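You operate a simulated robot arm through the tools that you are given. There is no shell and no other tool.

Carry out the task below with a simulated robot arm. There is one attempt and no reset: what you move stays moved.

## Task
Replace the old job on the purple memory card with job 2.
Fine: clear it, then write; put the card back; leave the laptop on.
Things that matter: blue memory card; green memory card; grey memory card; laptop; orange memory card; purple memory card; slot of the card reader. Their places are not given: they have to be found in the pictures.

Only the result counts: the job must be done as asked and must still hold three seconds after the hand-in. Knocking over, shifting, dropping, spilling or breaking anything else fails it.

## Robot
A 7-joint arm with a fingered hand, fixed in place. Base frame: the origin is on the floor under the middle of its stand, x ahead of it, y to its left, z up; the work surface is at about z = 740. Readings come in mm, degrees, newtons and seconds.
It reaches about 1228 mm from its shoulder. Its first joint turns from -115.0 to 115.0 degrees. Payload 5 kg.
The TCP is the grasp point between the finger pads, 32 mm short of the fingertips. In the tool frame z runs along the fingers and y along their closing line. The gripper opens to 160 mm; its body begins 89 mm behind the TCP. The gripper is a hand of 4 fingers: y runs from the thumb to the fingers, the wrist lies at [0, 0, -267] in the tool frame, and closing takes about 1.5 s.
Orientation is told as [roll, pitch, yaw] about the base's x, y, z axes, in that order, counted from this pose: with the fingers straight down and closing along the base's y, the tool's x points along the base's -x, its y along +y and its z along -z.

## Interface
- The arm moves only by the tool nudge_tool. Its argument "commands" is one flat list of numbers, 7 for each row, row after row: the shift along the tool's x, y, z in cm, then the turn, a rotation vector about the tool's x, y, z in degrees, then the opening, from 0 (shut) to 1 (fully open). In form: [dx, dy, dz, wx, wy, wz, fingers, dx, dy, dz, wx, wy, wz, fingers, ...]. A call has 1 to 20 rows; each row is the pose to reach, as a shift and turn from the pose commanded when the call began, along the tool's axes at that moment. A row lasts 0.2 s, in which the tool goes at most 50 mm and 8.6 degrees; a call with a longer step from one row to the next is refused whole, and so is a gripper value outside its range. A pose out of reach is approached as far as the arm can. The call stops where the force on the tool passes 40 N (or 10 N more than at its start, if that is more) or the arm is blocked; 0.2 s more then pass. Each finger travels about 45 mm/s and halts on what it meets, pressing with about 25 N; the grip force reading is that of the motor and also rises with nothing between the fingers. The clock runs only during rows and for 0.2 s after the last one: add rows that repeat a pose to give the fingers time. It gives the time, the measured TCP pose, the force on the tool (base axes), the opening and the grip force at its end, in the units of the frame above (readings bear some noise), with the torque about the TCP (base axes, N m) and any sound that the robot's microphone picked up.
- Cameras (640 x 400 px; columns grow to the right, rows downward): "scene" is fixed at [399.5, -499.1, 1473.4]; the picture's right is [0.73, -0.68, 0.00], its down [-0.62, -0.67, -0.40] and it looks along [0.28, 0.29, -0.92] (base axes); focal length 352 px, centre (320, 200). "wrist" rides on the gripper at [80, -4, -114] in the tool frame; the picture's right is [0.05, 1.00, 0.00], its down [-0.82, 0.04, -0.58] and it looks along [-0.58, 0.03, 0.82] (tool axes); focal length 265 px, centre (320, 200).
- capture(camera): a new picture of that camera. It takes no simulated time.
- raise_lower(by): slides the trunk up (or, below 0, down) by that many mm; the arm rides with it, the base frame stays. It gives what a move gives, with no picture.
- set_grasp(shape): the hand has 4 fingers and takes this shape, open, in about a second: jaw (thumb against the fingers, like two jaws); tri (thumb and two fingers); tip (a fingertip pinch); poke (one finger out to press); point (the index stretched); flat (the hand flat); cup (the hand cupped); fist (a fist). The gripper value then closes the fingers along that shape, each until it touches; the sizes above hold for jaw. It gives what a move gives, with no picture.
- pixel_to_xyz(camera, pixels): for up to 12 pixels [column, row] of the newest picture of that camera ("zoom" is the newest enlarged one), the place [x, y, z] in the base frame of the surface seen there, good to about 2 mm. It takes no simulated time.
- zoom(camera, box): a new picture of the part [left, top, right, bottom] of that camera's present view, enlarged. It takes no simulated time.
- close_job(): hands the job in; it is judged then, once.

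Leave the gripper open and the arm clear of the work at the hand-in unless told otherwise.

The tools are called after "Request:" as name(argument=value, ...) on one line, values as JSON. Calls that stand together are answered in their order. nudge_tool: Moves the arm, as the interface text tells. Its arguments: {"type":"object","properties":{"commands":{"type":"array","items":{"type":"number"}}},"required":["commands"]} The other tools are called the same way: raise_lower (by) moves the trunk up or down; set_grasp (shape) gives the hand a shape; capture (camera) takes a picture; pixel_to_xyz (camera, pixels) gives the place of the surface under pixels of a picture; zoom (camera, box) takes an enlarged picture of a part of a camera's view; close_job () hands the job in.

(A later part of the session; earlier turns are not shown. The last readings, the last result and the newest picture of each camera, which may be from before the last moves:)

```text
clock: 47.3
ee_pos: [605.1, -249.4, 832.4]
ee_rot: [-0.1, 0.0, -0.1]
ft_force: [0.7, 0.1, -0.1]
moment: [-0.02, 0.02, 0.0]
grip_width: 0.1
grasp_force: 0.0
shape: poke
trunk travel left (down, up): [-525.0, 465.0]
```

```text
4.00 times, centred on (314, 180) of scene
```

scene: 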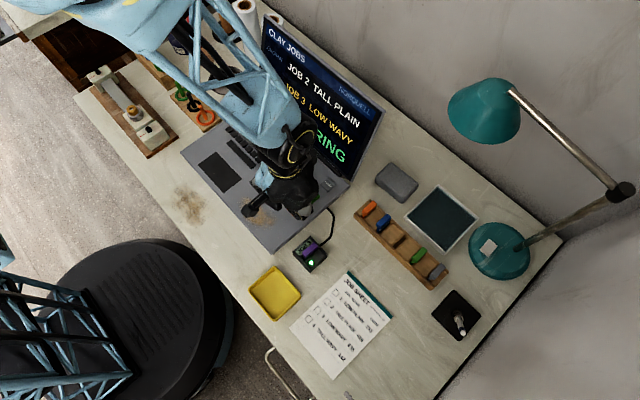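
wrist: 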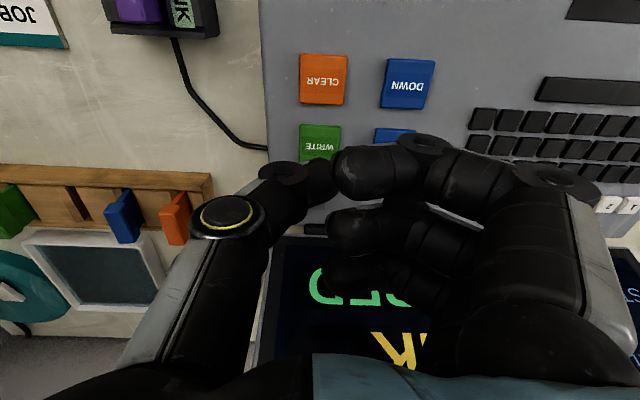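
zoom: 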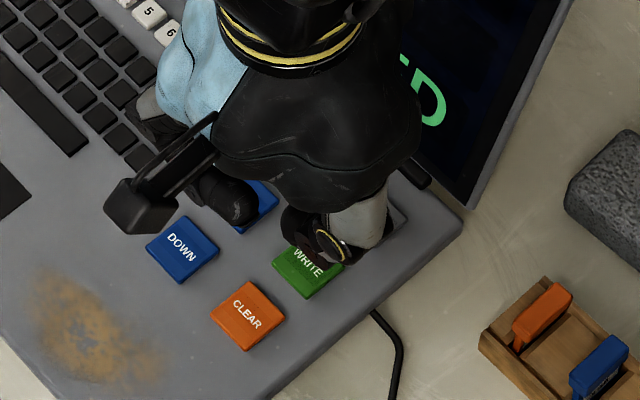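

WRITE is centred under the thumb (columns 299–341). I'll press it with the same stroke to TCP z ≈ 791.

Request:
nudge_tool(commands=[0, 0, 1, 0, 0, 0, 1, 0, 0, 2.2, 0, 0, 0, 1, 0, 0, 3.1, 0, 0, 0, 1, 0, 0, 3.5, 0, 0, 0, 1, 0, 0, 3.75, 0, 0, 0, 1, 0, 0, 3.95, 0, 0, 0, 1, 0, 0, 4.15, 0, 0, 0, 1])

Request:
capture(camera="scene")

Request:
capture(camera="wrist")

```text
clock: 48.9
ee_pos: [604.6, -249.5, 792.3]
ee_rot: [-0.1, 0.0, 0.1]
ft_force: [-1.7, -2.0, 10.7]
moment: [-0.03, 0.03, 0.02]
grip_width: 0.1
grasp_force: 0.0
shape: poke
trunk travel left (down, up): [-525.0, 465.0]
heard: click
```

```text
taken
```

scene: 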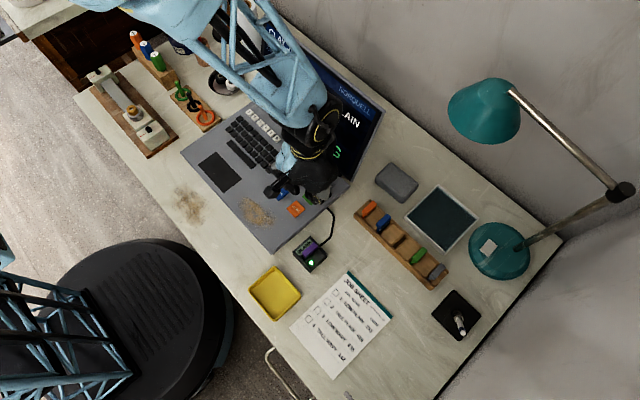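

```text
taken
```

wrist: 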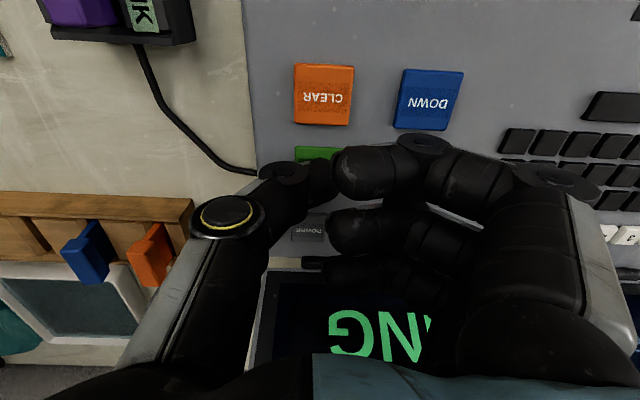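

Click heard; state ends in "…NG" (writing). I'll lift off and wait for completion, well away from POWER.

Request:
nudge_tool(commands=[0, 0, -0.5, 0, 0, 0, 1, 0, 0, -1.5, 0, 0, 0, 1, 0, 0, -3.5, 0, 0, 0, 1, 0, 0, -6, 0, 0, 0, 1, 0, 0, -9, 0, 0, 0, 1, 0, 0, -11, 0, 0, 0, 1, 0, 0, -11, 0, 0, 0, 1, 0, 0, -11, 0, 0, 0, 1, 0, 0, -11, 0, 0, 0, 1, 0, 0, -11, 0, 0, 0, 1])

Request:
capture(camera="wrist")

Request:
capture(camera="scene")

```text
clock: 51.1
ee_pos: [605.1, -248.5, 900.3]
ee_rot: [-0.1, 0.1, -0.1]
ft_force: [0.0, 0.3, 0.4]
moment: [-0.02, 0.02, 0.05]
grip_width: 0.0
grasp_force: 0.0
shape: poke
trunk travel left (down, up): [-525.0, 465.0]
```

```text
taken
```

wrist: 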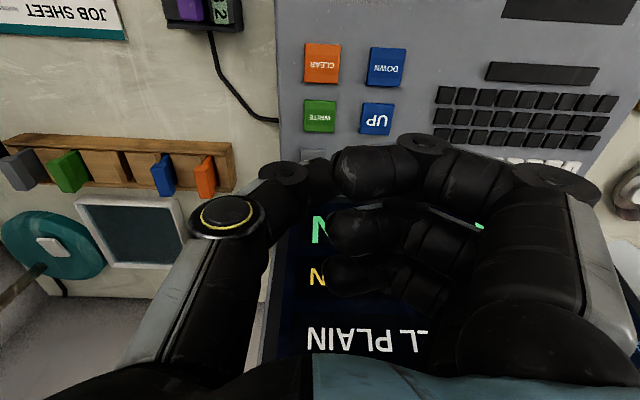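

```text
taken
```

scene: 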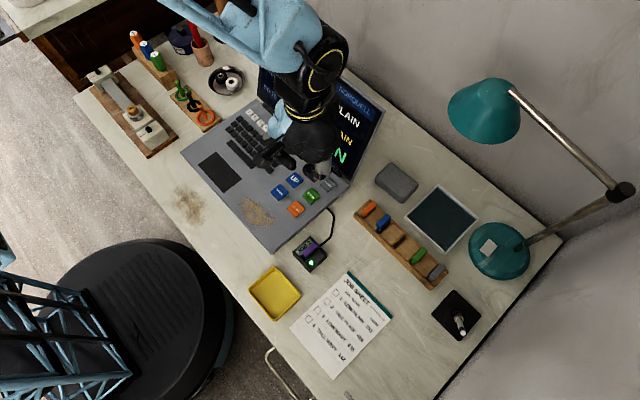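

The state appears to be "WRITTEN" and the reader shows a "2". I'll go back above the reader at TCP z ≈ 920, where I can read the screen fully.

Request:
nudge_tool(commands=[1.5, -1.5, -0.6, 0, 0, 0, 1, 3.5, -3.6, -1.2, 0, 0, 0, 1, 5.5, -5.7, -1.8, 0, 0, 0, 1, 7.5, -7.8, -2, 0, 0, 0, 1, 9.05, -9.4, -2, 0, 0, 0, 1, 9.05, -9.4, -2, 0, 0, 0, 1])

Request:
set_grasp(shape="tip")

Request:
capture(camera="wrist")

Request:
capture(camera="scene")

```text
clock: 52.5
ee_pos: [514.4, -343.2, 920.9]
ee_rot: [-0.1, 0.2, 0.1]
ft_force: [0.0, 1.0, -0.5]
moment: [-0.01, 0.0, 0.04]
grip_width: 0.1
grasp_force: 0.1
shape: poke
trunk travel left (down, up): [-525.0, 465.0]
```

```text
clock: 53.4
ee_pos: [515.0, -342.8, 920.1]
ee_rot: [0.0, 0.0, -0.1]
ft_force: [0.4, 0.4, 0.5]
moment: [0.0, 0.02, 0.02]
grip_width: 160.0
grasp_force: 0.0
shape: tip
trunk travel left (down, up): [-525.0, 465.0]
```

```text
taken
```

wrist: 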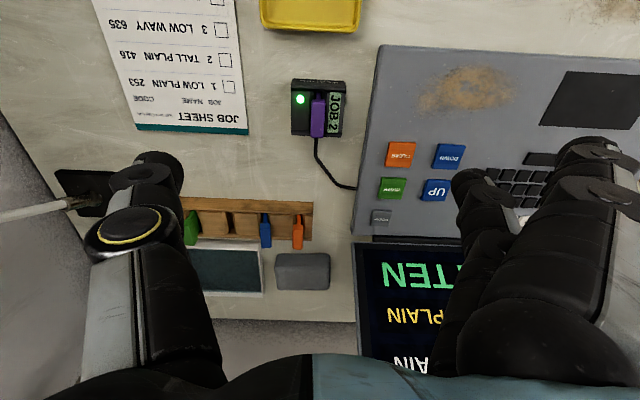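

```text
taken
```

scene: 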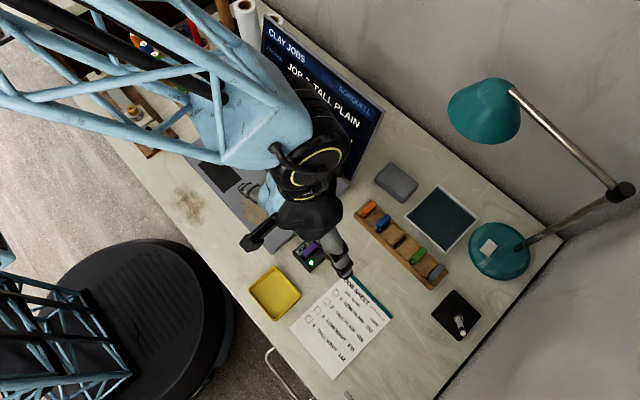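

The reader shows JOB 2 and the laptop WRITTEN / …PLAIN. Now I'll narrow the pinch to 24 mm at this height and measure the card head for re-grasping.

Request:
nudge_tool(commands=[0, 0, 0, 0, 0, 0, 0.8, 0, 0, 0, 0, 0, 0, 0.6, 0, 0, 0, 0, 0, 0, 0.4, 0, 0, 0, 0, 0, 0, 0.2, 0, 0, 0, 0, 0, 0, 0.15, 0, 0, 0, 0, 0, 0, 0.15, 0, 0, 0, 0, 0, 0, 0.15, 0, 0, 0, 0, 0, 0, 0.15])

Request:
zoom(camera="wrist", box=[280, 70, 360, 145])

```text
clock: 55.2
ee_pos: [515.4, -342.3, 920.8]
ee_rot: [-0.1, 0.2, -0.1]
ft_force: [-0.3, 0.1, -0.1]
moment: [-0.01, 0.0, 0.02]
grip_width: 24.6
grasp_force: 0.1
shape: tip
trunk travel left (down, up): [-525.0, 465.0]
```

```text
5.33 times, centred on (320, 108) of wrist
```

zoom: 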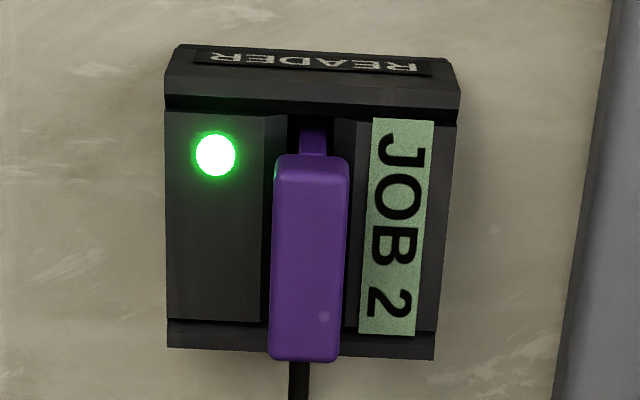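

I'll measure the head's corners in this enlarged picture.

Request:
pixel_to_xyz(camera="zoom", pixels=[[280, 175], [345, 175], [275, 350], [335, 350], [310, 180], [308, 355], [312, 160], [312, 140], [312, 260]])

```text
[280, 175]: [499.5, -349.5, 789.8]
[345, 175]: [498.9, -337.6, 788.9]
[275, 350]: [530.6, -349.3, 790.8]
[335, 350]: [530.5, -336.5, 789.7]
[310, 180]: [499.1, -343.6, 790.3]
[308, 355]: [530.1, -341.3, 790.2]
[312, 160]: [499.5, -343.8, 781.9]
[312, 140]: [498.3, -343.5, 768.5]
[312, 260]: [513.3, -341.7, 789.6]
```

The head centre is at about (515, -343.2), matching my pose. I'll lower 11.1 cm around the card with the 24 mm opening, then look before closing.

Request:
nudge_tool(commands=[0, -0.05, 2, 0, 0, 0, 0.15, 0, -0.05, 4.5, 0, 0, 0, 0.15, 0, -0.05, 7, 0, 0, 0, 0.15, 0, -0.05, 8.5, 0, 0, 0, 0.15, 0, -0.05, 9.5, 0, 0, 0, 0.15, 0, -0.05, 10.3, 0, 0, 0, 0.15, 0, -0.05, 11.1, 0, 0, 0, 0.15, 0, -0.05, 11.1, 0, 0, 0, 0.15])

Request:
zoom(camera="wrist", box=[260, 90, 380, 215])

```text
clock: 57.0
ee_pos: [514.9, -342.8, 809.6]
ee_rot: [-0.1, 0.1, -0.1]
ft_force: [0.6, -0.5, 0.5]
moment: [-0.01, -0.01, -0.03]
grip_width: 24.6
grasp_force: 0.1
shape: tip
trunk travel left (down, up): [-525.0, 465.0]
```

```text
3.20 times, centred on (320, 152) of wrist
```

zoom: 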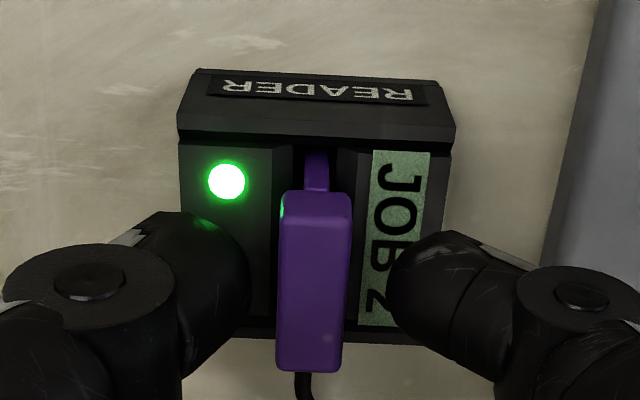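

The fingers straddle the head evenly. I'll close on it.

Request:
nudge_tool(commands=[0, 0, 0, 0, 0, 0, 0.1, 0, 0, 0, 0, 0, 0, 0.05, 0, 0, 0, 0, 0, 0, 0, 0, 0, 0, 0, 0, 0, 0, 0, 0, 0, 0, 0, 0, 0, 0, 0, 0, 0, 0, 0, 0])

Request:
capture(camera="scene")

Request:
zoom(camera="wrist", box=[260, 90, 380, 215])

```text
clock: 58.4
ee_pos: [514.8, -342.1, 811.0]
ee_rot: [0.0, 0.1, 0.0]
ft_force: [-0.1, 0.5, 0.3]
moment: [0.02, -0.02, 0.01]
grip_width: 7.4
grasp_force: 25.1
shape: tip
trunk travel left (down, up): [-525.0, 465.0]
```

```text
taken
```

scene: 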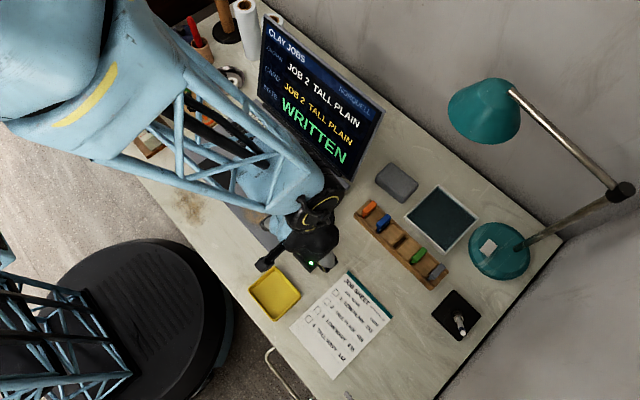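

```text
3.20 times, centred on (320, 152) of wrist
```

zoom: 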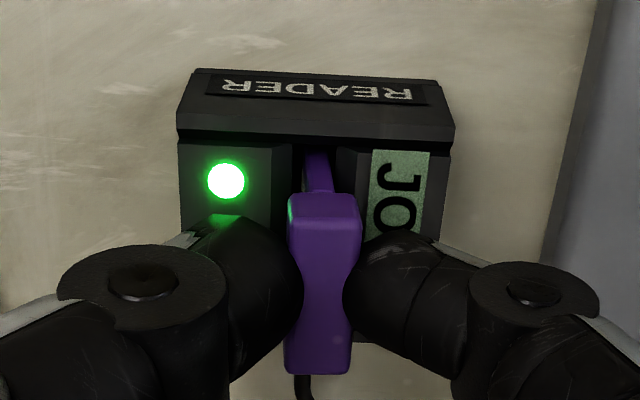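

The screen confirms CARD: JOB 2 TALL PLAIN, WRITTEN. The card is gripped (25 N). I'll lift straight up to about TCP z = 900.

Request:
nudge_tool(commands=[0, 0, -0.5, 0, 0, 0, 0, 0, 0, -1, 0, 0, 0, 0, 0, 0, -1.6, 0, 0, 0, 0, 0, 0, -2.3, 0, 0, 0, 0, 0, 0, -3.1, 0, 0, 0, 0, 0, 0, -4.2, 0, 0, 0, 0, 0, 0, -5.6, 0, 0, 0, 0, 0, 0, -7.3, 0, 0, 0, 0, 0, 0, -9, 0, 0, 0, 0, 0, 0, -9, 0, 0, 0, 0])

Request:
capture(camera="wrist")

Request:
zoom(camera="wrist", box=[270, 75, 370, 215])

```text
clock: 60.6
ee_pos: [514.6, -343.2, 899.9]
ee_rot: [-0.1, 0.1, 0.0]
ft_force: [-0.6, 0.2, -0.8]
moment: [0.02, 0.01, 0.01]
grip_width: 7.3
grasp_force: 25.0
shape: tip
trunk travel left (down, up): [-525.0, 465.0]
```

```text
taken
```

wrist: 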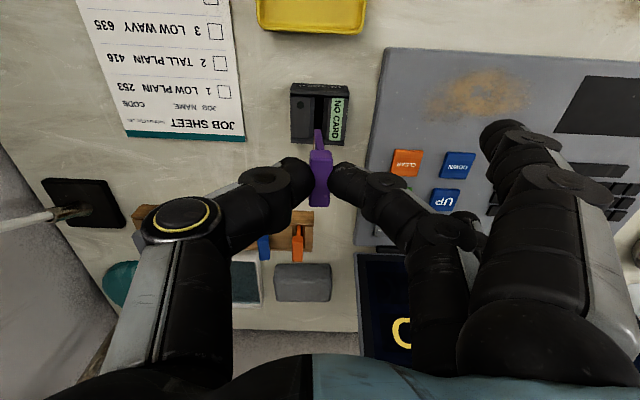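

```text
2.86 times, centred on (320, 145) of wrist
```

zoom: 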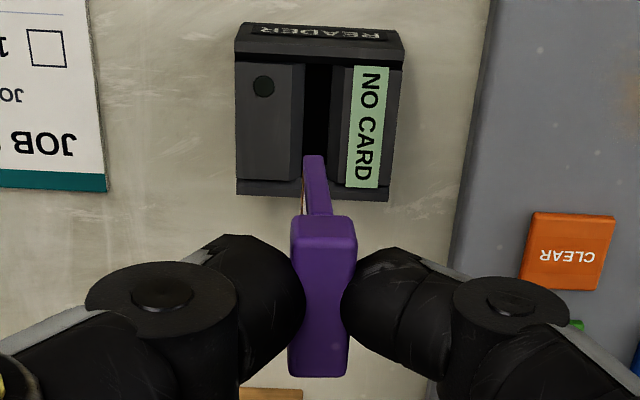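

The card is out and the reader shows NO CARD. I'll measure how it sits in the hand before carrying it back.

Request:
pixel_to_xyz(camera="zoom", pixels=[[296, 240], [350, 240], [294, 370], [342, 370], [323, 222], [306, 160], [322, 160], [314, 170], [320, 205], [318, 300], [322, 374]])

Request:
zoom(camera="scene", box=[340, 180, 468, 300])

```text
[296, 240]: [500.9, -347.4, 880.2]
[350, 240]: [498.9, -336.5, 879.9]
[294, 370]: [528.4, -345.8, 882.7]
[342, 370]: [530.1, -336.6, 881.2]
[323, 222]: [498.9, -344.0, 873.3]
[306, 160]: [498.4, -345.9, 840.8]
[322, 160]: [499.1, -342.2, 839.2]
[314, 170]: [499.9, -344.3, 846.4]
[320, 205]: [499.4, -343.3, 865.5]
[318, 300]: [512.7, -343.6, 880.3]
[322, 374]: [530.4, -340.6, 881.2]
```

```text
3.33 times, centred on (404, 240) of scene
```

zoom: 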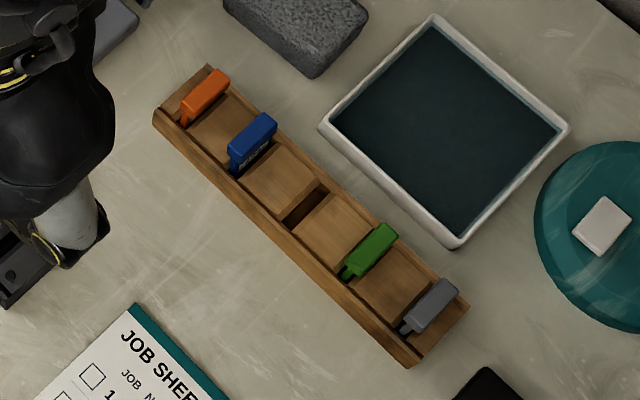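

The blue card visibly leans to +y; I'll fix it after. Now I'll measure the empty purple slot in the rack from the scene camera.

Request:
zoom(camera="scene", box=[376, 210, 432, 260])

```text
8.00 times, centred on (404, 235) of scene
```

zoom: 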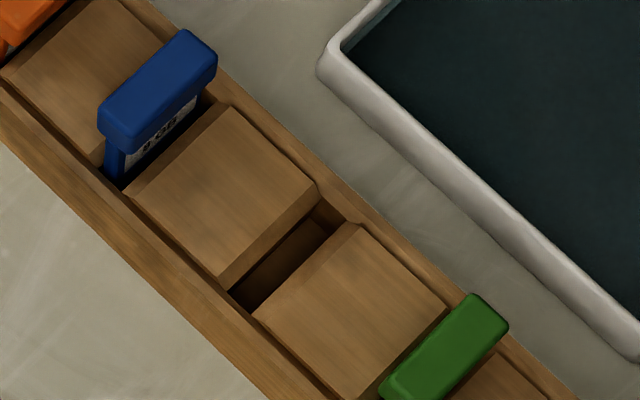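

Request:
pixel_to_xyz(camera="zoom", pixels=[[222, 280], [312, 195], [262, 308], [350, 228], [285, 265], [305, 240], [230, 292], [325, 200], [340, 205], [240, 300], [265, 240], [300, 285]])

Request:
pixel_to_xyz(camera="scene", pixels=[[367, 208], [418, 254], [436, 270]])

```text
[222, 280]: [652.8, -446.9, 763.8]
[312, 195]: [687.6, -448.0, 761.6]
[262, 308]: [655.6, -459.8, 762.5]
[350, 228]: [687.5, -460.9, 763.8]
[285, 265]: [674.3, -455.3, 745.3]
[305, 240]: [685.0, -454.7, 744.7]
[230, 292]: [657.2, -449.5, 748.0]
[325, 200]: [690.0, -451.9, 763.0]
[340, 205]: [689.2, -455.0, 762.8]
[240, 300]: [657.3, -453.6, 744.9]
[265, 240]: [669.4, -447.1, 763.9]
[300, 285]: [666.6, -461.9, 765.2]
```

```text
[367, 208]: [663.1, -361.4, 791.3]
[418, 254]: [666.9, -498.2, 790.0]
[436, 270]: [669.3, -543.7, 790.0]
```

The rack slot's centre is about y = -453.5 with x from ~651 to ~688. I'll carry the card to TCP ≈ (667.5, -453.3) at the same height, so that its front edge comes to x ≈ 652 as it was originally.

Request:
nudge_tool(commands=[-1.5, -1.1, 0, 0, 0, 0, 0, -3.5, -2.5, 0, 0, 0, 0, 0, -6, -4.3, 0, 0, 0, 0, 0, -8.5, -6.1, 0, 0, 0, 0, 0, -11, -7.9, 0, 0, 0, 0, 0, -13.2, -9.5, 0, 0, 0, 0, 0, -14.7, -10.6, 0, 0, 0, 0, 0, -15.28, -11.02, 0, 0, 0, 0, 0, -15.28, -11.02, 0, 0, 0, 0, 0, -15.28, -11.02, 0, 0, 0, 0, 0])

Request:
capture(camera="wrist")

Request:
zoom(camera="wrist", box=[270, 75, 370, 215])

```text
clock: 62.8
ee_pos: [668.2, -455.6, 900.4]
ee_rot: [-0.1, 0.0, -0.1]
ft_force: [0.1, 0.5, 0.0]
moment: [0.02, 0.02, 0.0]
grip_width: 7.7
grasp_force: 24.9
shape: tip
trunk travel left (down, up): [-525.0, 465.0]
```

```text
taken
```

wrist: 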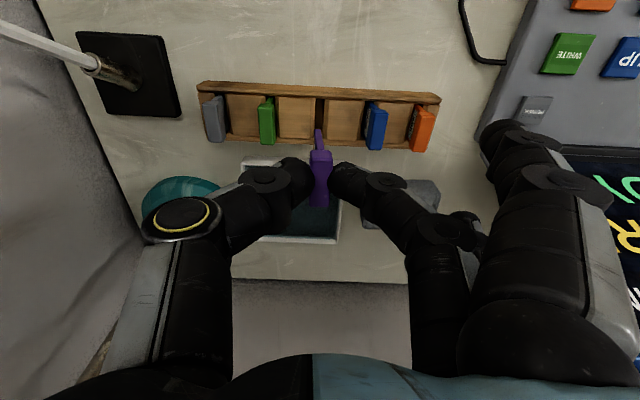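

```text
2.86 times, centred on (320, 145) of wrist
```

zoom: 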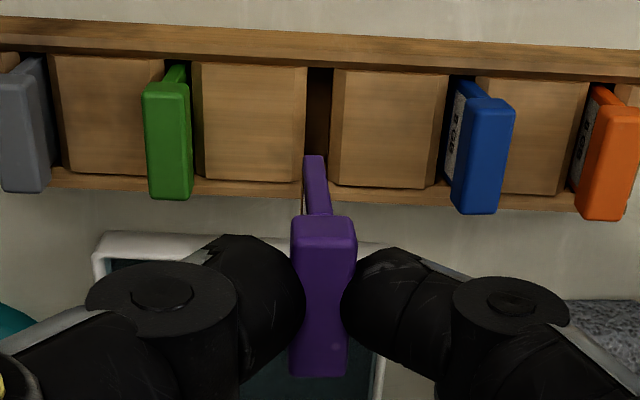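

I'm above the purple slot, which shows at (318, 110) with the tongue tip just below it in the zoomed picture. I'll measure tongue tip and slot edges to refine.

Request:
pixel_to_xyz(camera="zoom", pixels=[[306, 160], [321, 160], [314, 170], [320, 205], [318, 300], [305, 120], [332, 120], [319, 110], [295, 240], [350, 240], [319, 130], [322, 374]])

Request:
zoom(camera="wrist", box=[295, 90, 345, 150])

```text
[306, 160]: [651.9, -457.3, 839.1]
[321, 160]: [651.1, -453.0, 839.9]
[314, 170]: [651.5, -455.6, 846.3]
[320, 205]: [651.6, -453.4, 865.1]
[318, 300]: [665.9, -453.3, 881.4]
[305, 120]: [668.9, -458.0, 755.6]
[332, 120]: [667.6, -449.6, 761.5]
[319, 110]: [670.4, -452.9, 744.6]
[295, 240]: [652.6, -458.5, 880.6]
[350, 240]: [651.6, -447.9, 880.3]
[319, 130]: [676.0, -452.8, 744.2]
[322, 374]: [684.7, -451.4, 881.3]
```

```text
6.67 times, centred on (320, 120) of wrist
```

zoom: 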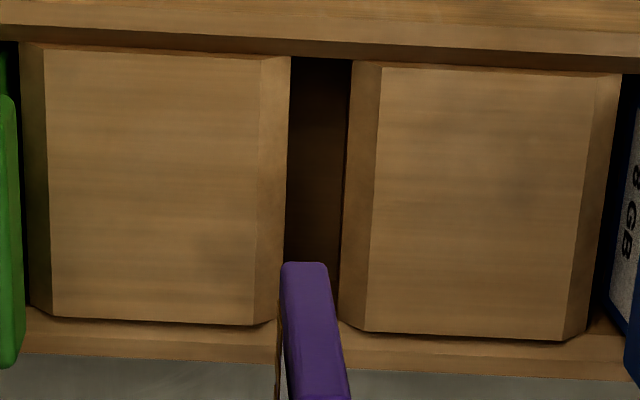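

I'll measure the front and rear ends of the slot (board edges) in this enlargement.

Request:
pixel_to_xyz(camera="zoom", pixels=[[150, 60], [150, 40], [450, 80], [320, 50], [150, 310], [150, 330], [450, 325], [450, 345], [320, 70], [325, 100], [300, 35], [340, 200]])

```text
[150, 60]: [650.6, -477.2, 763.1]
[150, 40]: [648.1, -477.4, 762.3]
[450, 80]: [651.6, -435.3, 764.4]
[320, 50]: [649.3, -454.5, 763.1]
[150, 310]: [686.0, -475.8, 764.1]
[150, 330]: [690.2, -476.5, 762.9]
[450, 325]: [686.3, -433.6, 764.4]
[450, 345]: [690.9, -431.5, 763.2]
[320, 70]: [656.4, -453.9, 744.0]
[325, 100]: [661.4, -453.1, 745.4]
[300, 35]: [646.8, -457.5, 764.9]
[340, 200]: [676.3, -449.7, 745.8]
```

The slot runs from x ≈ 650 to 688; the card (front at 651.5) should shift +0.7 mm in x and +0.8 mm in y. I'll apply that and lower to TCP z ≈ 832, just above the slot.

Request:
nudge_tool(commands=[-0.07, 0.08, 1, 0, 0, 0, 0, -0.07, 0.08, 2.5, 0, 0, 0, 0, -0.07, 0.08, 4, 0, 0, 0, 0, -0.07, 0.08, 5.5, 0, 0, 0, 0, -0.07, 0.08, 6.8, 0, 0, 0, 0, -0.07, 0.08, 6.8, 0, 0, 0, 0, -0.07, 0.08, 6.8, 0, 0, 0, 0])

Request:
capture(camera="wrist")

Request:
zoom(camera="wrist", box=[270, 95, 370, 215])

```text
clock: 64.4
ee_pos: [668.8, -454.2, 831.7]
ee_rot: [-0.2, 0.1, 0.0]
ft_force: [0.0, 0.7, -1.6]
moment: [-0.04, 0.01, 0.03]
grip_width: 7.5
grasp_force: 24.8
shape: tip
trunk travel left (down, up): [-525.0, 465.0]
```

```text
taken
```

wrist: 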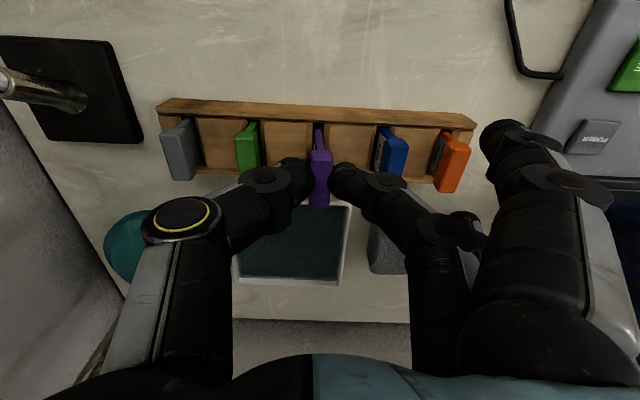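

```text
3.33 times, centred on (320, 155) of wrist
```

zoom: 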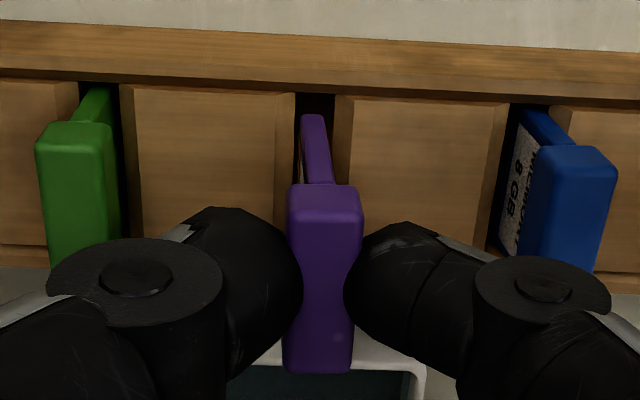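

The tongue tip (column ~312) is over the slot (296–335). I'll lower in small steps into the slot, watching the force.

Request:
nudge_tool(commands=[0, 0.03, 0.3, 0, 0, 0, 0, 0, 0.03, 0.7, 0, 0, 0, 0, 0, 0.03, 1.1, 0, 0, 0, 0, 0, 0.03, 1.5, 0, 0, 0, 0, 0, 0.03, 1.8, 0, 0, 0, 0, 0, 0.03, 1.8, 0, 0, 0, 0])

Request:
zoom(camera="wrist", box=[270, 95, 370, 215])

```text
clock: 65.8
ee_pos: [670.2, -453.8, 814.7]
ee_rot: [-0.2, 0.0, -0.1]
ft_force: [0.3, 0.1, 0.2]
moment: [0.01, 0.0, 0.01]
grip_width: 7.6
grasp_force: 25.3
shape: tip
trunk travel left (down, up): [-525.0, 465.0]
```

```text
3.33 times, centred on (320, 155) of wrist
```

zoom: 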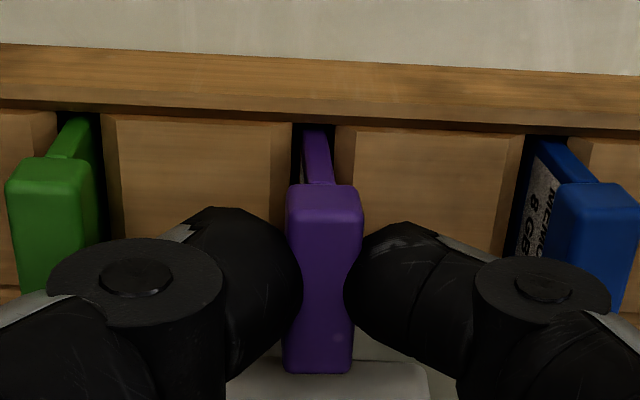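

It's entering freely. I'll lower the remaining ~5 mm to TCP z ≈ 810, the height at which it was originally seated.

Request:
nudge_tool(commands=[0, 0, 0.15, 0, 0, 0, 0, 0, 0, 0.3, 0, 0, 0, 0, 0, 0, 0.42, 0, 0, 0, 0, 0, 0, 0.5, 0, 0, 0, 0, 0, 0, 0.5, 0, 0, 0, 0])

Request:
zoom(camera="wrist", box=[270, 95, 370, 215])

Request:
zoom(camera="scene", box=[340, 180, 468, 280])

```text
clock: 67.0
ee_pos: [669.3, -452.1, 809.0]
ee_rot: [-0.1, 0.1, -0.1]
ft_force: [0.6, -0.8, -1.3]
moment: [-0.01, 0.01, 0.0]
grip_width: 7.7
grasp_force: 24.2
shape: tip
trunk travel left (down, up): [-525.0, 465.0]
```

```text
3.33 times, centred on (320, 155) of wrist
```

zoom: 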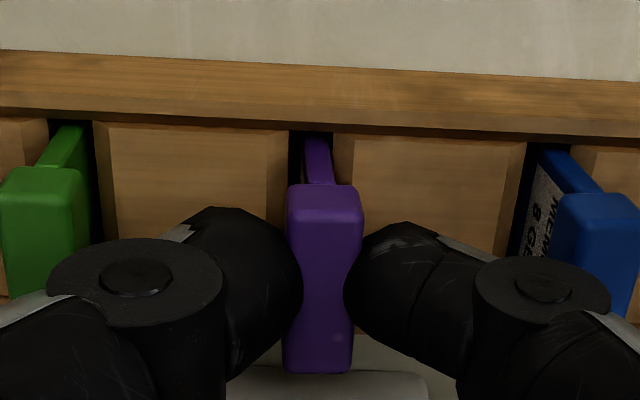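

```text
4.00 times, centred on (404, 230) of scene
```

zoom: 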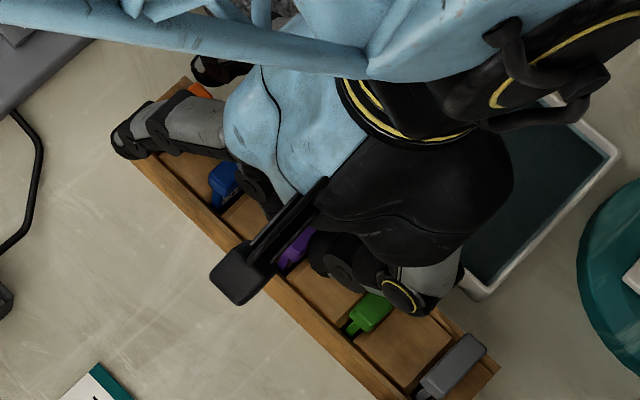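

No force yet. I'll check the head's height and tilt to confirm it's seated before opening.

Request:
pixel_to_xyz(camera="wrist", pixels=[[312, 160], [326, 160], [319, 190], [312, 203], [323, 203], [319, 155], [317, 142]])

Request:
zoom(camera="wrist", box=[300, 125, 340, 165])

```text
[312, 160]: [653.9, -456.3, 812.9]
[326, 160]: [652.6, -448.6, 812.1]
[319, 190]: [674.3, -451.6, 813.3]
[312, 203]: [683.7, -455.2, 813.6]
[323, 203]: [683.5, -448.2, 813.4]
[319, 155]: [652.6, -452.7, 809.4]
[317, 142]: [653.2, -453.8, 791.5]
```

```text
10.00 times, centred on (320, 145) of wrist
```

zoom: 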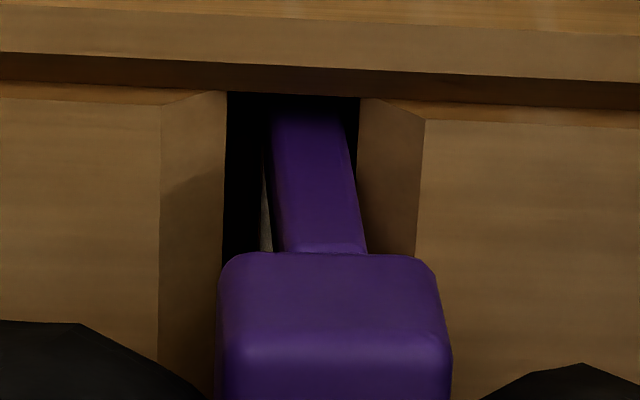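

Those values belong to the earlier full picture (taken at TCP 832). I'll take a fresh wrist picture and measure again.

Request:
capture(camera="wrist")

Request:
pixel_to_xyz(camera="wrist", pixels=[[312, 160], [326, 160], [319, 190], [312, 203], [323, 203], [319, 155], [317, 146]])

```text
taken
```

wrist: 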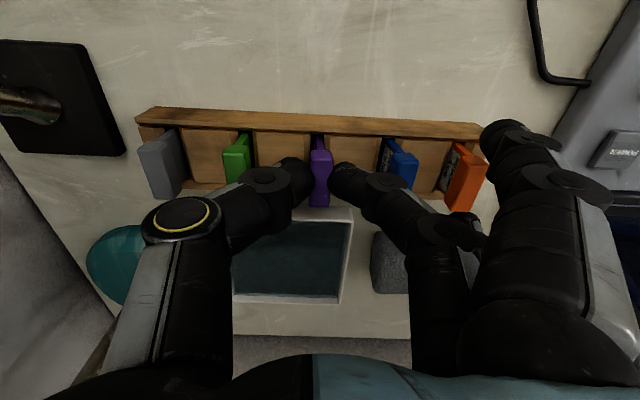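

```text
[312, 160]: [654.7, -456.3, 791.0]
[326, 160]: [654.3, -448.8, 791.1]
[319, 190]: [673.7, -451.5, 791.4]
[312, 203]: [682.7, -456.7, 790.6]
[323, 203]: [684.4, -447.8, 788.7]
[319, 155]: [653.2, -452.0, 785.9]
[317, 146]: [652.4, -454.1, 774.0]
```

The head top is at 791, as it was originally, so the card is seated. I'll open gently to about 21 mm.

Request:
nudge_tool(commands=[0, 0, 0, 0, 0, 0, 0.03, 0, 0, 0, 0, 0, 0, 0.06, 0, 0, 0, 0, 0, 0, 0.08, 0, 0, 0, 0, 0, 0, 0.1, 0, 0, 0, 0, 0, 0, 0.12, 0, 0, 0, 0, 0, 0, 0.13, 0, 0, 0, 0, 0, 0, 0.13])

Request:
capture(camera="wrist")

Request:
zoom(camera="wrist", box=[240, 95, 400, 215])

```text
clock: 68.6
ee_pos: [668.9, -452.4, 810.3]
ee_rot: [0.0, 0.1, -0.1]
ft_force: [0.7, -0.1, -0.5]
moment: [0.0, -0.03, -0.02]
grip_width: 20.6
grasp_force: 0.1
shape: tip
trunk travel left (down, up): [-525.0, 465.0]
```

```text
taken
```

wrist: 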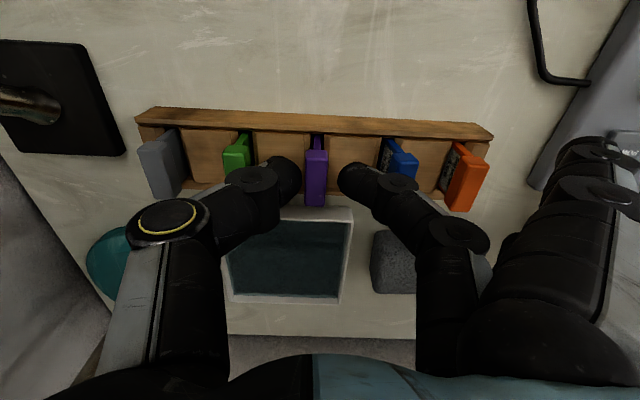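

```text
3.33 times, centred on (320, 155) of wrist
```

zoom: 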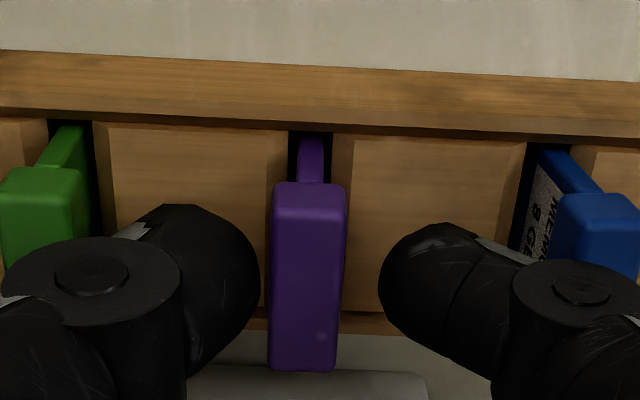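

The purple card is free and upright. I'll record its position and lift straight up to TCP z ≈ 900.

Request:
pixel_to_xyz(camera="zoom", pixels=[[280, 200], [342, 200], [275, 360], [330, 360], [310, 190], [310, 165], [575, 205], [620, 205], [600, 245], [40, 180]])

Request:
nudge_tool(commands=[0, 0, -0.5, 0, 0, 0, 0.13, 0, 0, -1, 0, 0, 0, 0.13, 0, 0, -1.8, 0, 0, 0, 0.13, 0, 0, -3, 0, 0, 0, 0.13, 0, 0, -5, 0, 0, 0, 0.13, 0, 0, -7, 0, 0, 0, 0.13, 0, 0, -9, 0, 0, 0, 0.13, 0, 0, -9, 0, 0, 0, 0.13])

Request:
capture(camera="wrist")

Request:
zoom(camera="wrist", box=[180, 70, 450, 160])

```text
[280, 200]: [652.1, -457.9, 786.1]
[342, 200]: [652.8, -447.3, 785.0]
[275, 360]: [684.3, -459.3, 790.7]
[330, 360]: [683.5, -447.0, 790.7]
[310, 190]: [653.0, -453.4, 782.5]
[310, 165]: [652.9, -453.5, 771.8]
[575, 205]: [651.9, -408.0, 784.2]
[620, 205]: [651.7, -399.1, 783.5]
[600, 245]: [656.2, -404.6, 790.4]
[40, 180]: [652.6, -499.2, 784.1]
```

```text
clock: 70.4
ee_pos: [669.0, -452.3, 898.3]
ee_rot: [-0.1, 0.1, -0.2]
ft_force: [-0.4, 0.1, -0.1]
moment: [0.01, 0.0, -0.01]
grip_width: 20.1
grasp_force: 0.0
shape: tip
trunk travel left (down, up): [-525.0, 465.0]
```

```text
taken
```

wrist: 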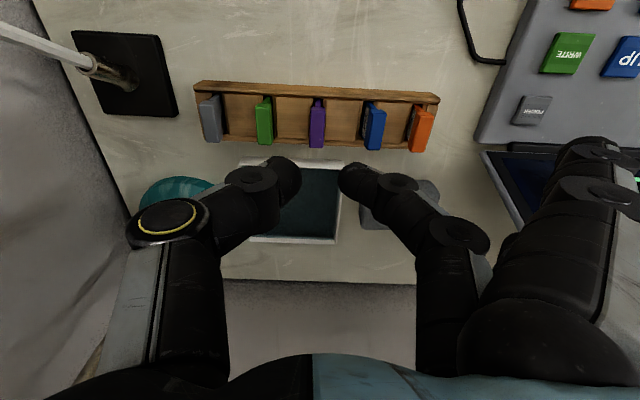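

```text
2.37 times, centred on (315, 115) of wrist
```

zoom: 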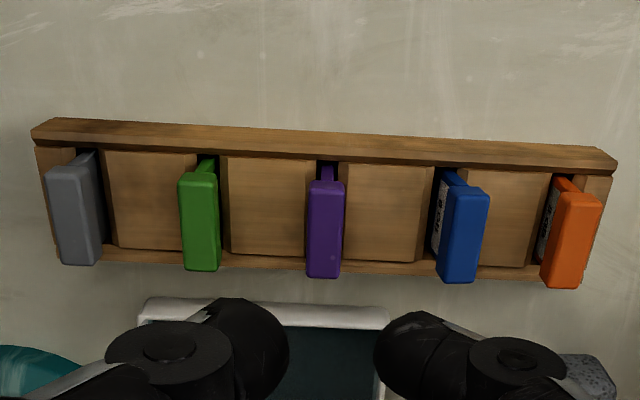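

Purple stands where it was (head centre ≈ (668.5, -453)). The blue card still leans about 3.5 mm to +y, and I want to set it upright by gently pinching it at its proper y ≈ -406.9. First I'll check how near the spare fingers would come to the laptop lid.

Request:
capture(camera="scene")

Request:
zoom(camera="scene", box=[330, 130, 450, 230])

```text
taken
```

scene: 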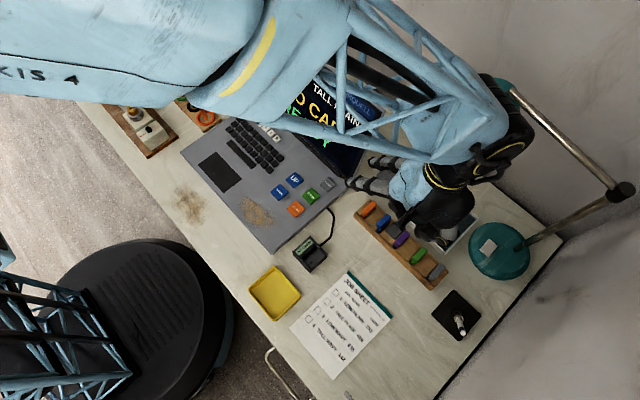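

```text
4.00 times, centred on (390, 180) of scene
```

zoom: 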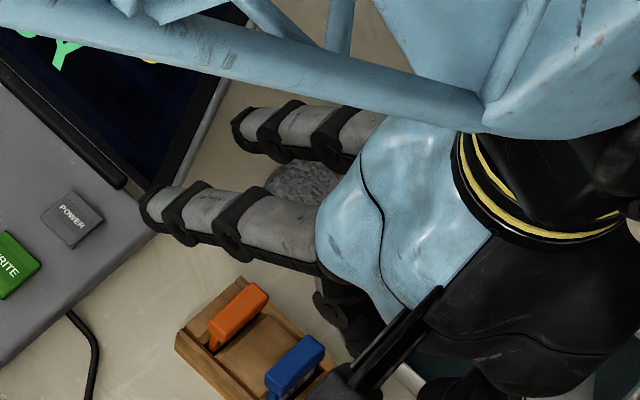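

I'll measure the two spare fingertips and the lid's right edge here.

Request:
pixel_to_xyz(camera="zoom", pixels=[[148, 205], [150, 225], [170, 190], [238, 125], [245, 145], [260, 112], [290, 110], [210, 100], [180, 170], [120, 180], [195, 130], [145, 215]])

Request:
zoom(camera="scene", box=[360, 195, 408, 240])

```text
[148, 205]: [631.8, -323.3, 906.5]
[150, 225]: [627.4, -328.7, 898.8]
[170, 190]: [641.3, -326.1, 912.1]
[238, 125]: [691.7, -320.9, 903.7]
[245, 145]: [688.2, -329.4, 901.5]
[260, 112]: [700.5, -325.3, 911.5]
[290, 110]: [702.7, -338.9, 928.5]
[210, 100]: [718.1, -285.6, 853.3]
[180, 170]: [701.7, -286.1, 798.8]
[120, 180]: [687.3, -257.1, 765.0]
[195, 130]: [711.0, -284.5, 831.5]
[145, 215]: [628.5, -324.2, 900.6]
```

```text
8.89 times, centred on (384, 218) of scene
```

zoom: 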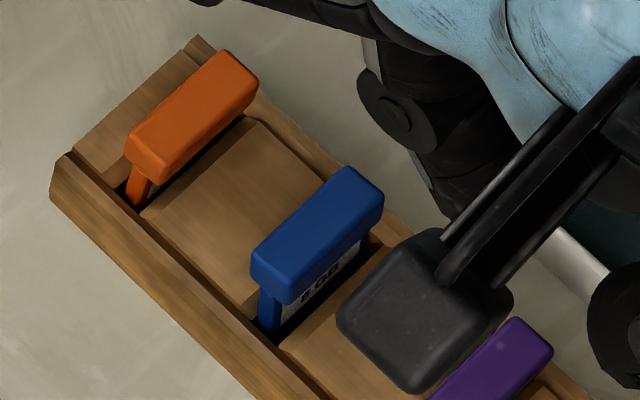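

The lid's right edge is at y ≈ -285, x ≈ 702–718, and the splayed spare finger would come too close to it if I pinched blue in this shape. The "jaw" shape keeps all fingers together, so I'll switch to jaw at this height and close to about 25 mm.

Request:
set_grasp(shape="jaw")

Request:
nudge_tool(commands=[0, 0, 0, 0, 0, 0, 0.8, 0, 0, 0, 0, 0, 0, 0.6, 0, 0, 0, 0, 0, 0, 0.4, 0, 0, 0, 0, 0, 0, 0.25, 0, 0, 0, 0, 0, 0, 0.16, 0, 0, 0, 0, 0, 0, 0.16, 0, 0, 0, 0, 0, 0, 0.16, 0, 0, 0, 0, 0, 0, 0.16])

Request:
capture(camera="wrist")

Request:
zoom(camera="scene", box=[330, 130, 450, 230])

```text
clock: 71.3
ee_pos: [668.6, -452.8, 898.8]
ee_rot: [-0.1, 0.0, -0.2]
ft_force: [-0.1, -0.1, 0.2]
moment: [-0.01, -0.04, 0.02]
grip_width: 159.8
grasp_force: 0.1
shape: jaw
trunk travel left (down, up): [-525.0, 465.0]
```

```text
clock: 73.1
ee_pos: [668.7, -452.5, 898.5]
ee_rot: [-0.1, 0.1, -0.1]
ft_force: [0.3, 0.4, 0.6]
moment: [0.0, -0.03, 0.0]
grip_width: 26.5
grasp_force: 0.1
shape: jaw
trunk travel left (down, up): [-525.0, 465.0]
```

```text
taken
```

wrist: 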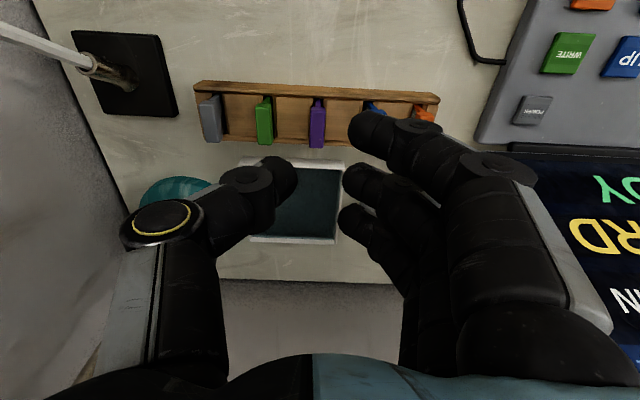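

```text
4.00 times, centred on (390, 180) of scene
```

zoom: 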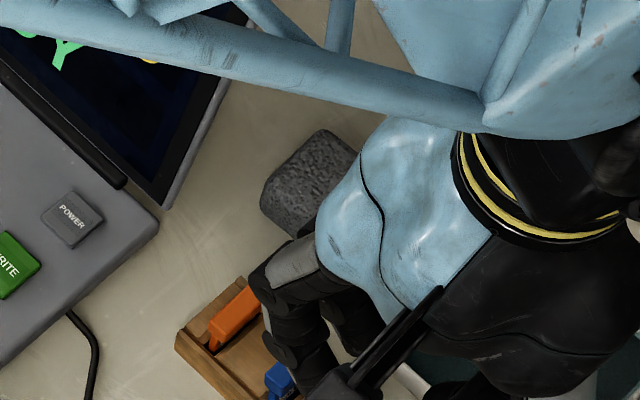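

All fingers are now together. I'll move 4.75 cm to +y so the gap is over the leaning blue card (y ≈ -405), and lower to TCP z ≈ 850 for a look.

Request:
nudge_tool(commands=[0, 1.5, 0, 0, 0, 0, 0.16, 0, 3.2, 0, 0, 0, 0, 0.16, 0, 4.75, 0, 0, 0, 0, 0.16, 0, 4.75, 1.2, 0, 0, 0, 0.16, 0, 4.75, 2.8, 0, 0, 0, 0.16, 0, 4.75, 4.2, 0, 0, 0, 0.16, 0, 4.75, 4.8, 0, 0, 0, 0.16, 0, 4.75, 4.8, 0, 0, 0, 0.16])

Request:
capture(camera="wrist")

Request:
zoom(camera="wrist", box=[220, 80, 420, 220])

Request:
zoom(camera="scene", box=[330, 130, 450, 230])

```text
clock: 74.9
ee_pos: [669.3, -405.0, 850.9]
ee_rot: [-0.1, 0.1, -0.1]
ft_force: [0.0, -0.5, -0.4]
moment: [0.03, 0.02, 0.0]
grip_width: 26.1
grasp_force: 0.1
shape: jaw
trunk travel left (down, up): [-525.0, 465.0]
```

```text
taken
```

wrist: 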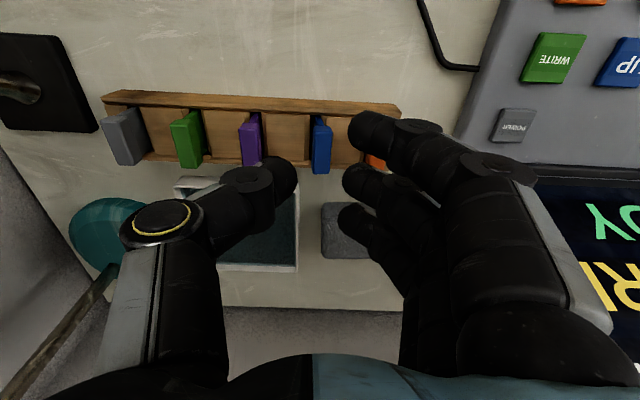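

```text
2.86 times, centred on (320, 150) of wrist
```

zoom: 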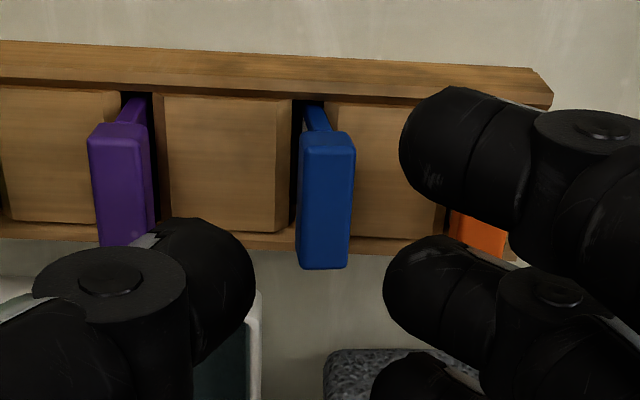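

```text
4.00 times, centred on (390, 180) of scene
```

zoom: 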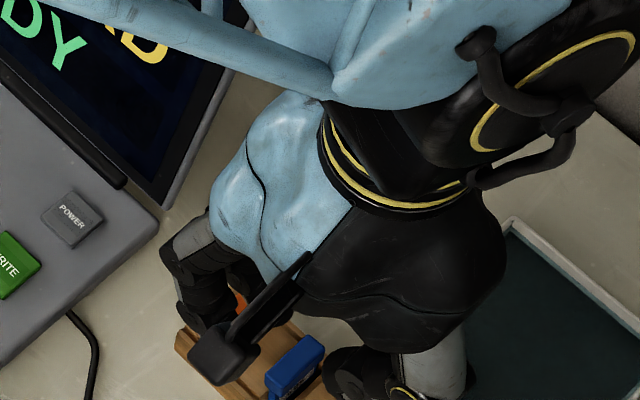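

The gap is centred on the blue card. I'll measure blue's head and tongue again, and the near finger relative to the orange head.

Request:
pixel_to_xyz(camera="zoom", pixels=[[306, 155], [350, 155], [305, 255], [345, 255], [328, 140], [315, 115], [327, 200], [110, 180], [470, 230], [425, 190], [400, 290], [450, 210]])

```text
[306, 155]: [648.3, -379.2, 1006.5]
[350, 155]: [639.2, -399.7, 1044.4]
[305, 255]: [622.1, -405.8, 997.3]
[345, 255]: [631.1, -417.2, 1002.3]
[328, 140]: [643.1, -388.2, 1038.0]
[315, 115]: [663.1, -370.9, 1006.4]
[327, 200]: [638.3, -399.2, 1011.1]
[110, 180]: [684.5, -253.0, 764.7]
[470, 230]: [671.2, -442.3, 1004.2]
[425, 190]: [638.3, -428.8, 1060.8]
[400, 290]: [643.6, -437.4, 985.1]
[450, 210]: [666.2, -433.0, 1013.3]
```

Those were from the scene enlargement (the newest zoom). I'll redo the wrist zoom and measure on it.

Request:
zoom(camera="wrist", box=[220, 80, 420, 220])

Request:
pixel_to_xyz(camera="zoom", pixels=[[306, 155], [350, 155], [305, 255], [345, 255], [328, 140], [315, 115], [327, 200], [110, 180], [470, 230], [425, 190], [400, 290], [450, 210]])

```text
2.86 times, centred on (320, 150) of wrist
```

zoom: 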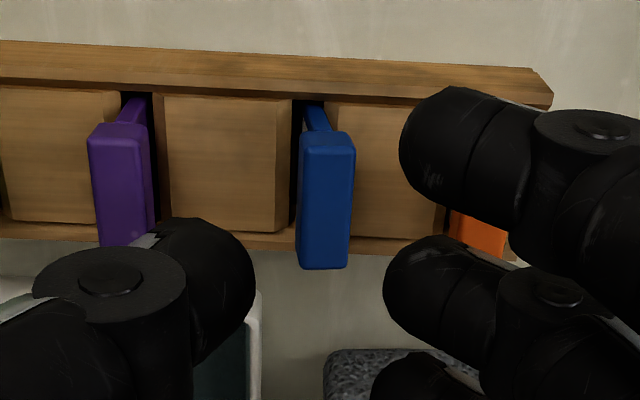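

```text
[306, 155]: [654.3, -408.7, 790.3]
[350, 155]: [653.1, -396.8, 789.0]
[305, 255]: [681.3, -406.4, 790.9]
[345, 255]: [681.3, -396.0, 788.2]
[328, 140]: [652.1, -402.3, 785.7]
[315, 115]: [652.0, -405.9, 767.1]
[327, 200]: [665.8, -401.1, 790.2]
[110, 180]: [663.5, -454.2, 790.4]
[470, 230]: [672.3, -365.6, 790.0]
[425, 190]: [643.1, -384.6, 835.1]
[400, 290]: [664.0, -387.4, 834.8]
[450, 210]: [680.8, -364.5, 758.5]
```

Blue's head top centre is at y ≈ -402 while its tongue is at ≈ -406, a lean of roughly 9°. I'll lower to TCP z ≈ 813 at y ≈ -403.5 with a 24 mm opening (keeping the outer finger joint above orange), and check.

Request:
nudge_tool(commands=[0, 0.15, 0.8, 0, 0, 0, 0.15, 0, 0.15, 1.8, 0, 0, 0, 0.15, 0, 0.15, 2.6, 0, 0, 0, 0.15, 0, 0.15, 3.2, 0, 0, 0, 0.15, 0, 0.15, 3.7, 0, 0, 0, 0.15, 0, 0.15, 3.7, 0, 0, 0, 0.15])

Request:
capture(camera="wrist")

Request:
zoom(camera="wrist", box=[220, 80, 420, 220])

```text
clock: 76.3
ee_pos: [668.1, -403.0, 814.6]
ee_rot: [-0.1, 0.1, 0.1]
ft_force: [0.8, 0.0, -0.1]
moment: [0.01, -0.01, -0.04]
grip_width: 24.7
grasp_force: 0.0
shape: jaw
trunk travel left (down, up): [-525.0, 465.0]
```

```text
taken
```

wrist: 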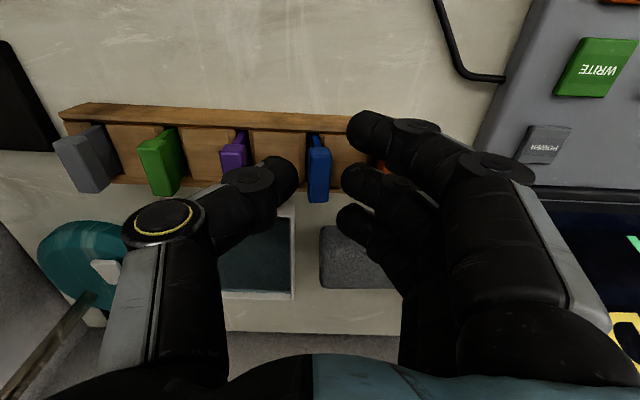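

```text
2.86 times, centred on (320, 150) of wrist
```

zoom: 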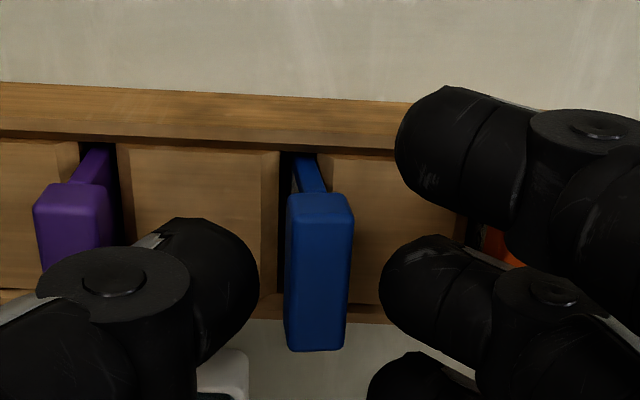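

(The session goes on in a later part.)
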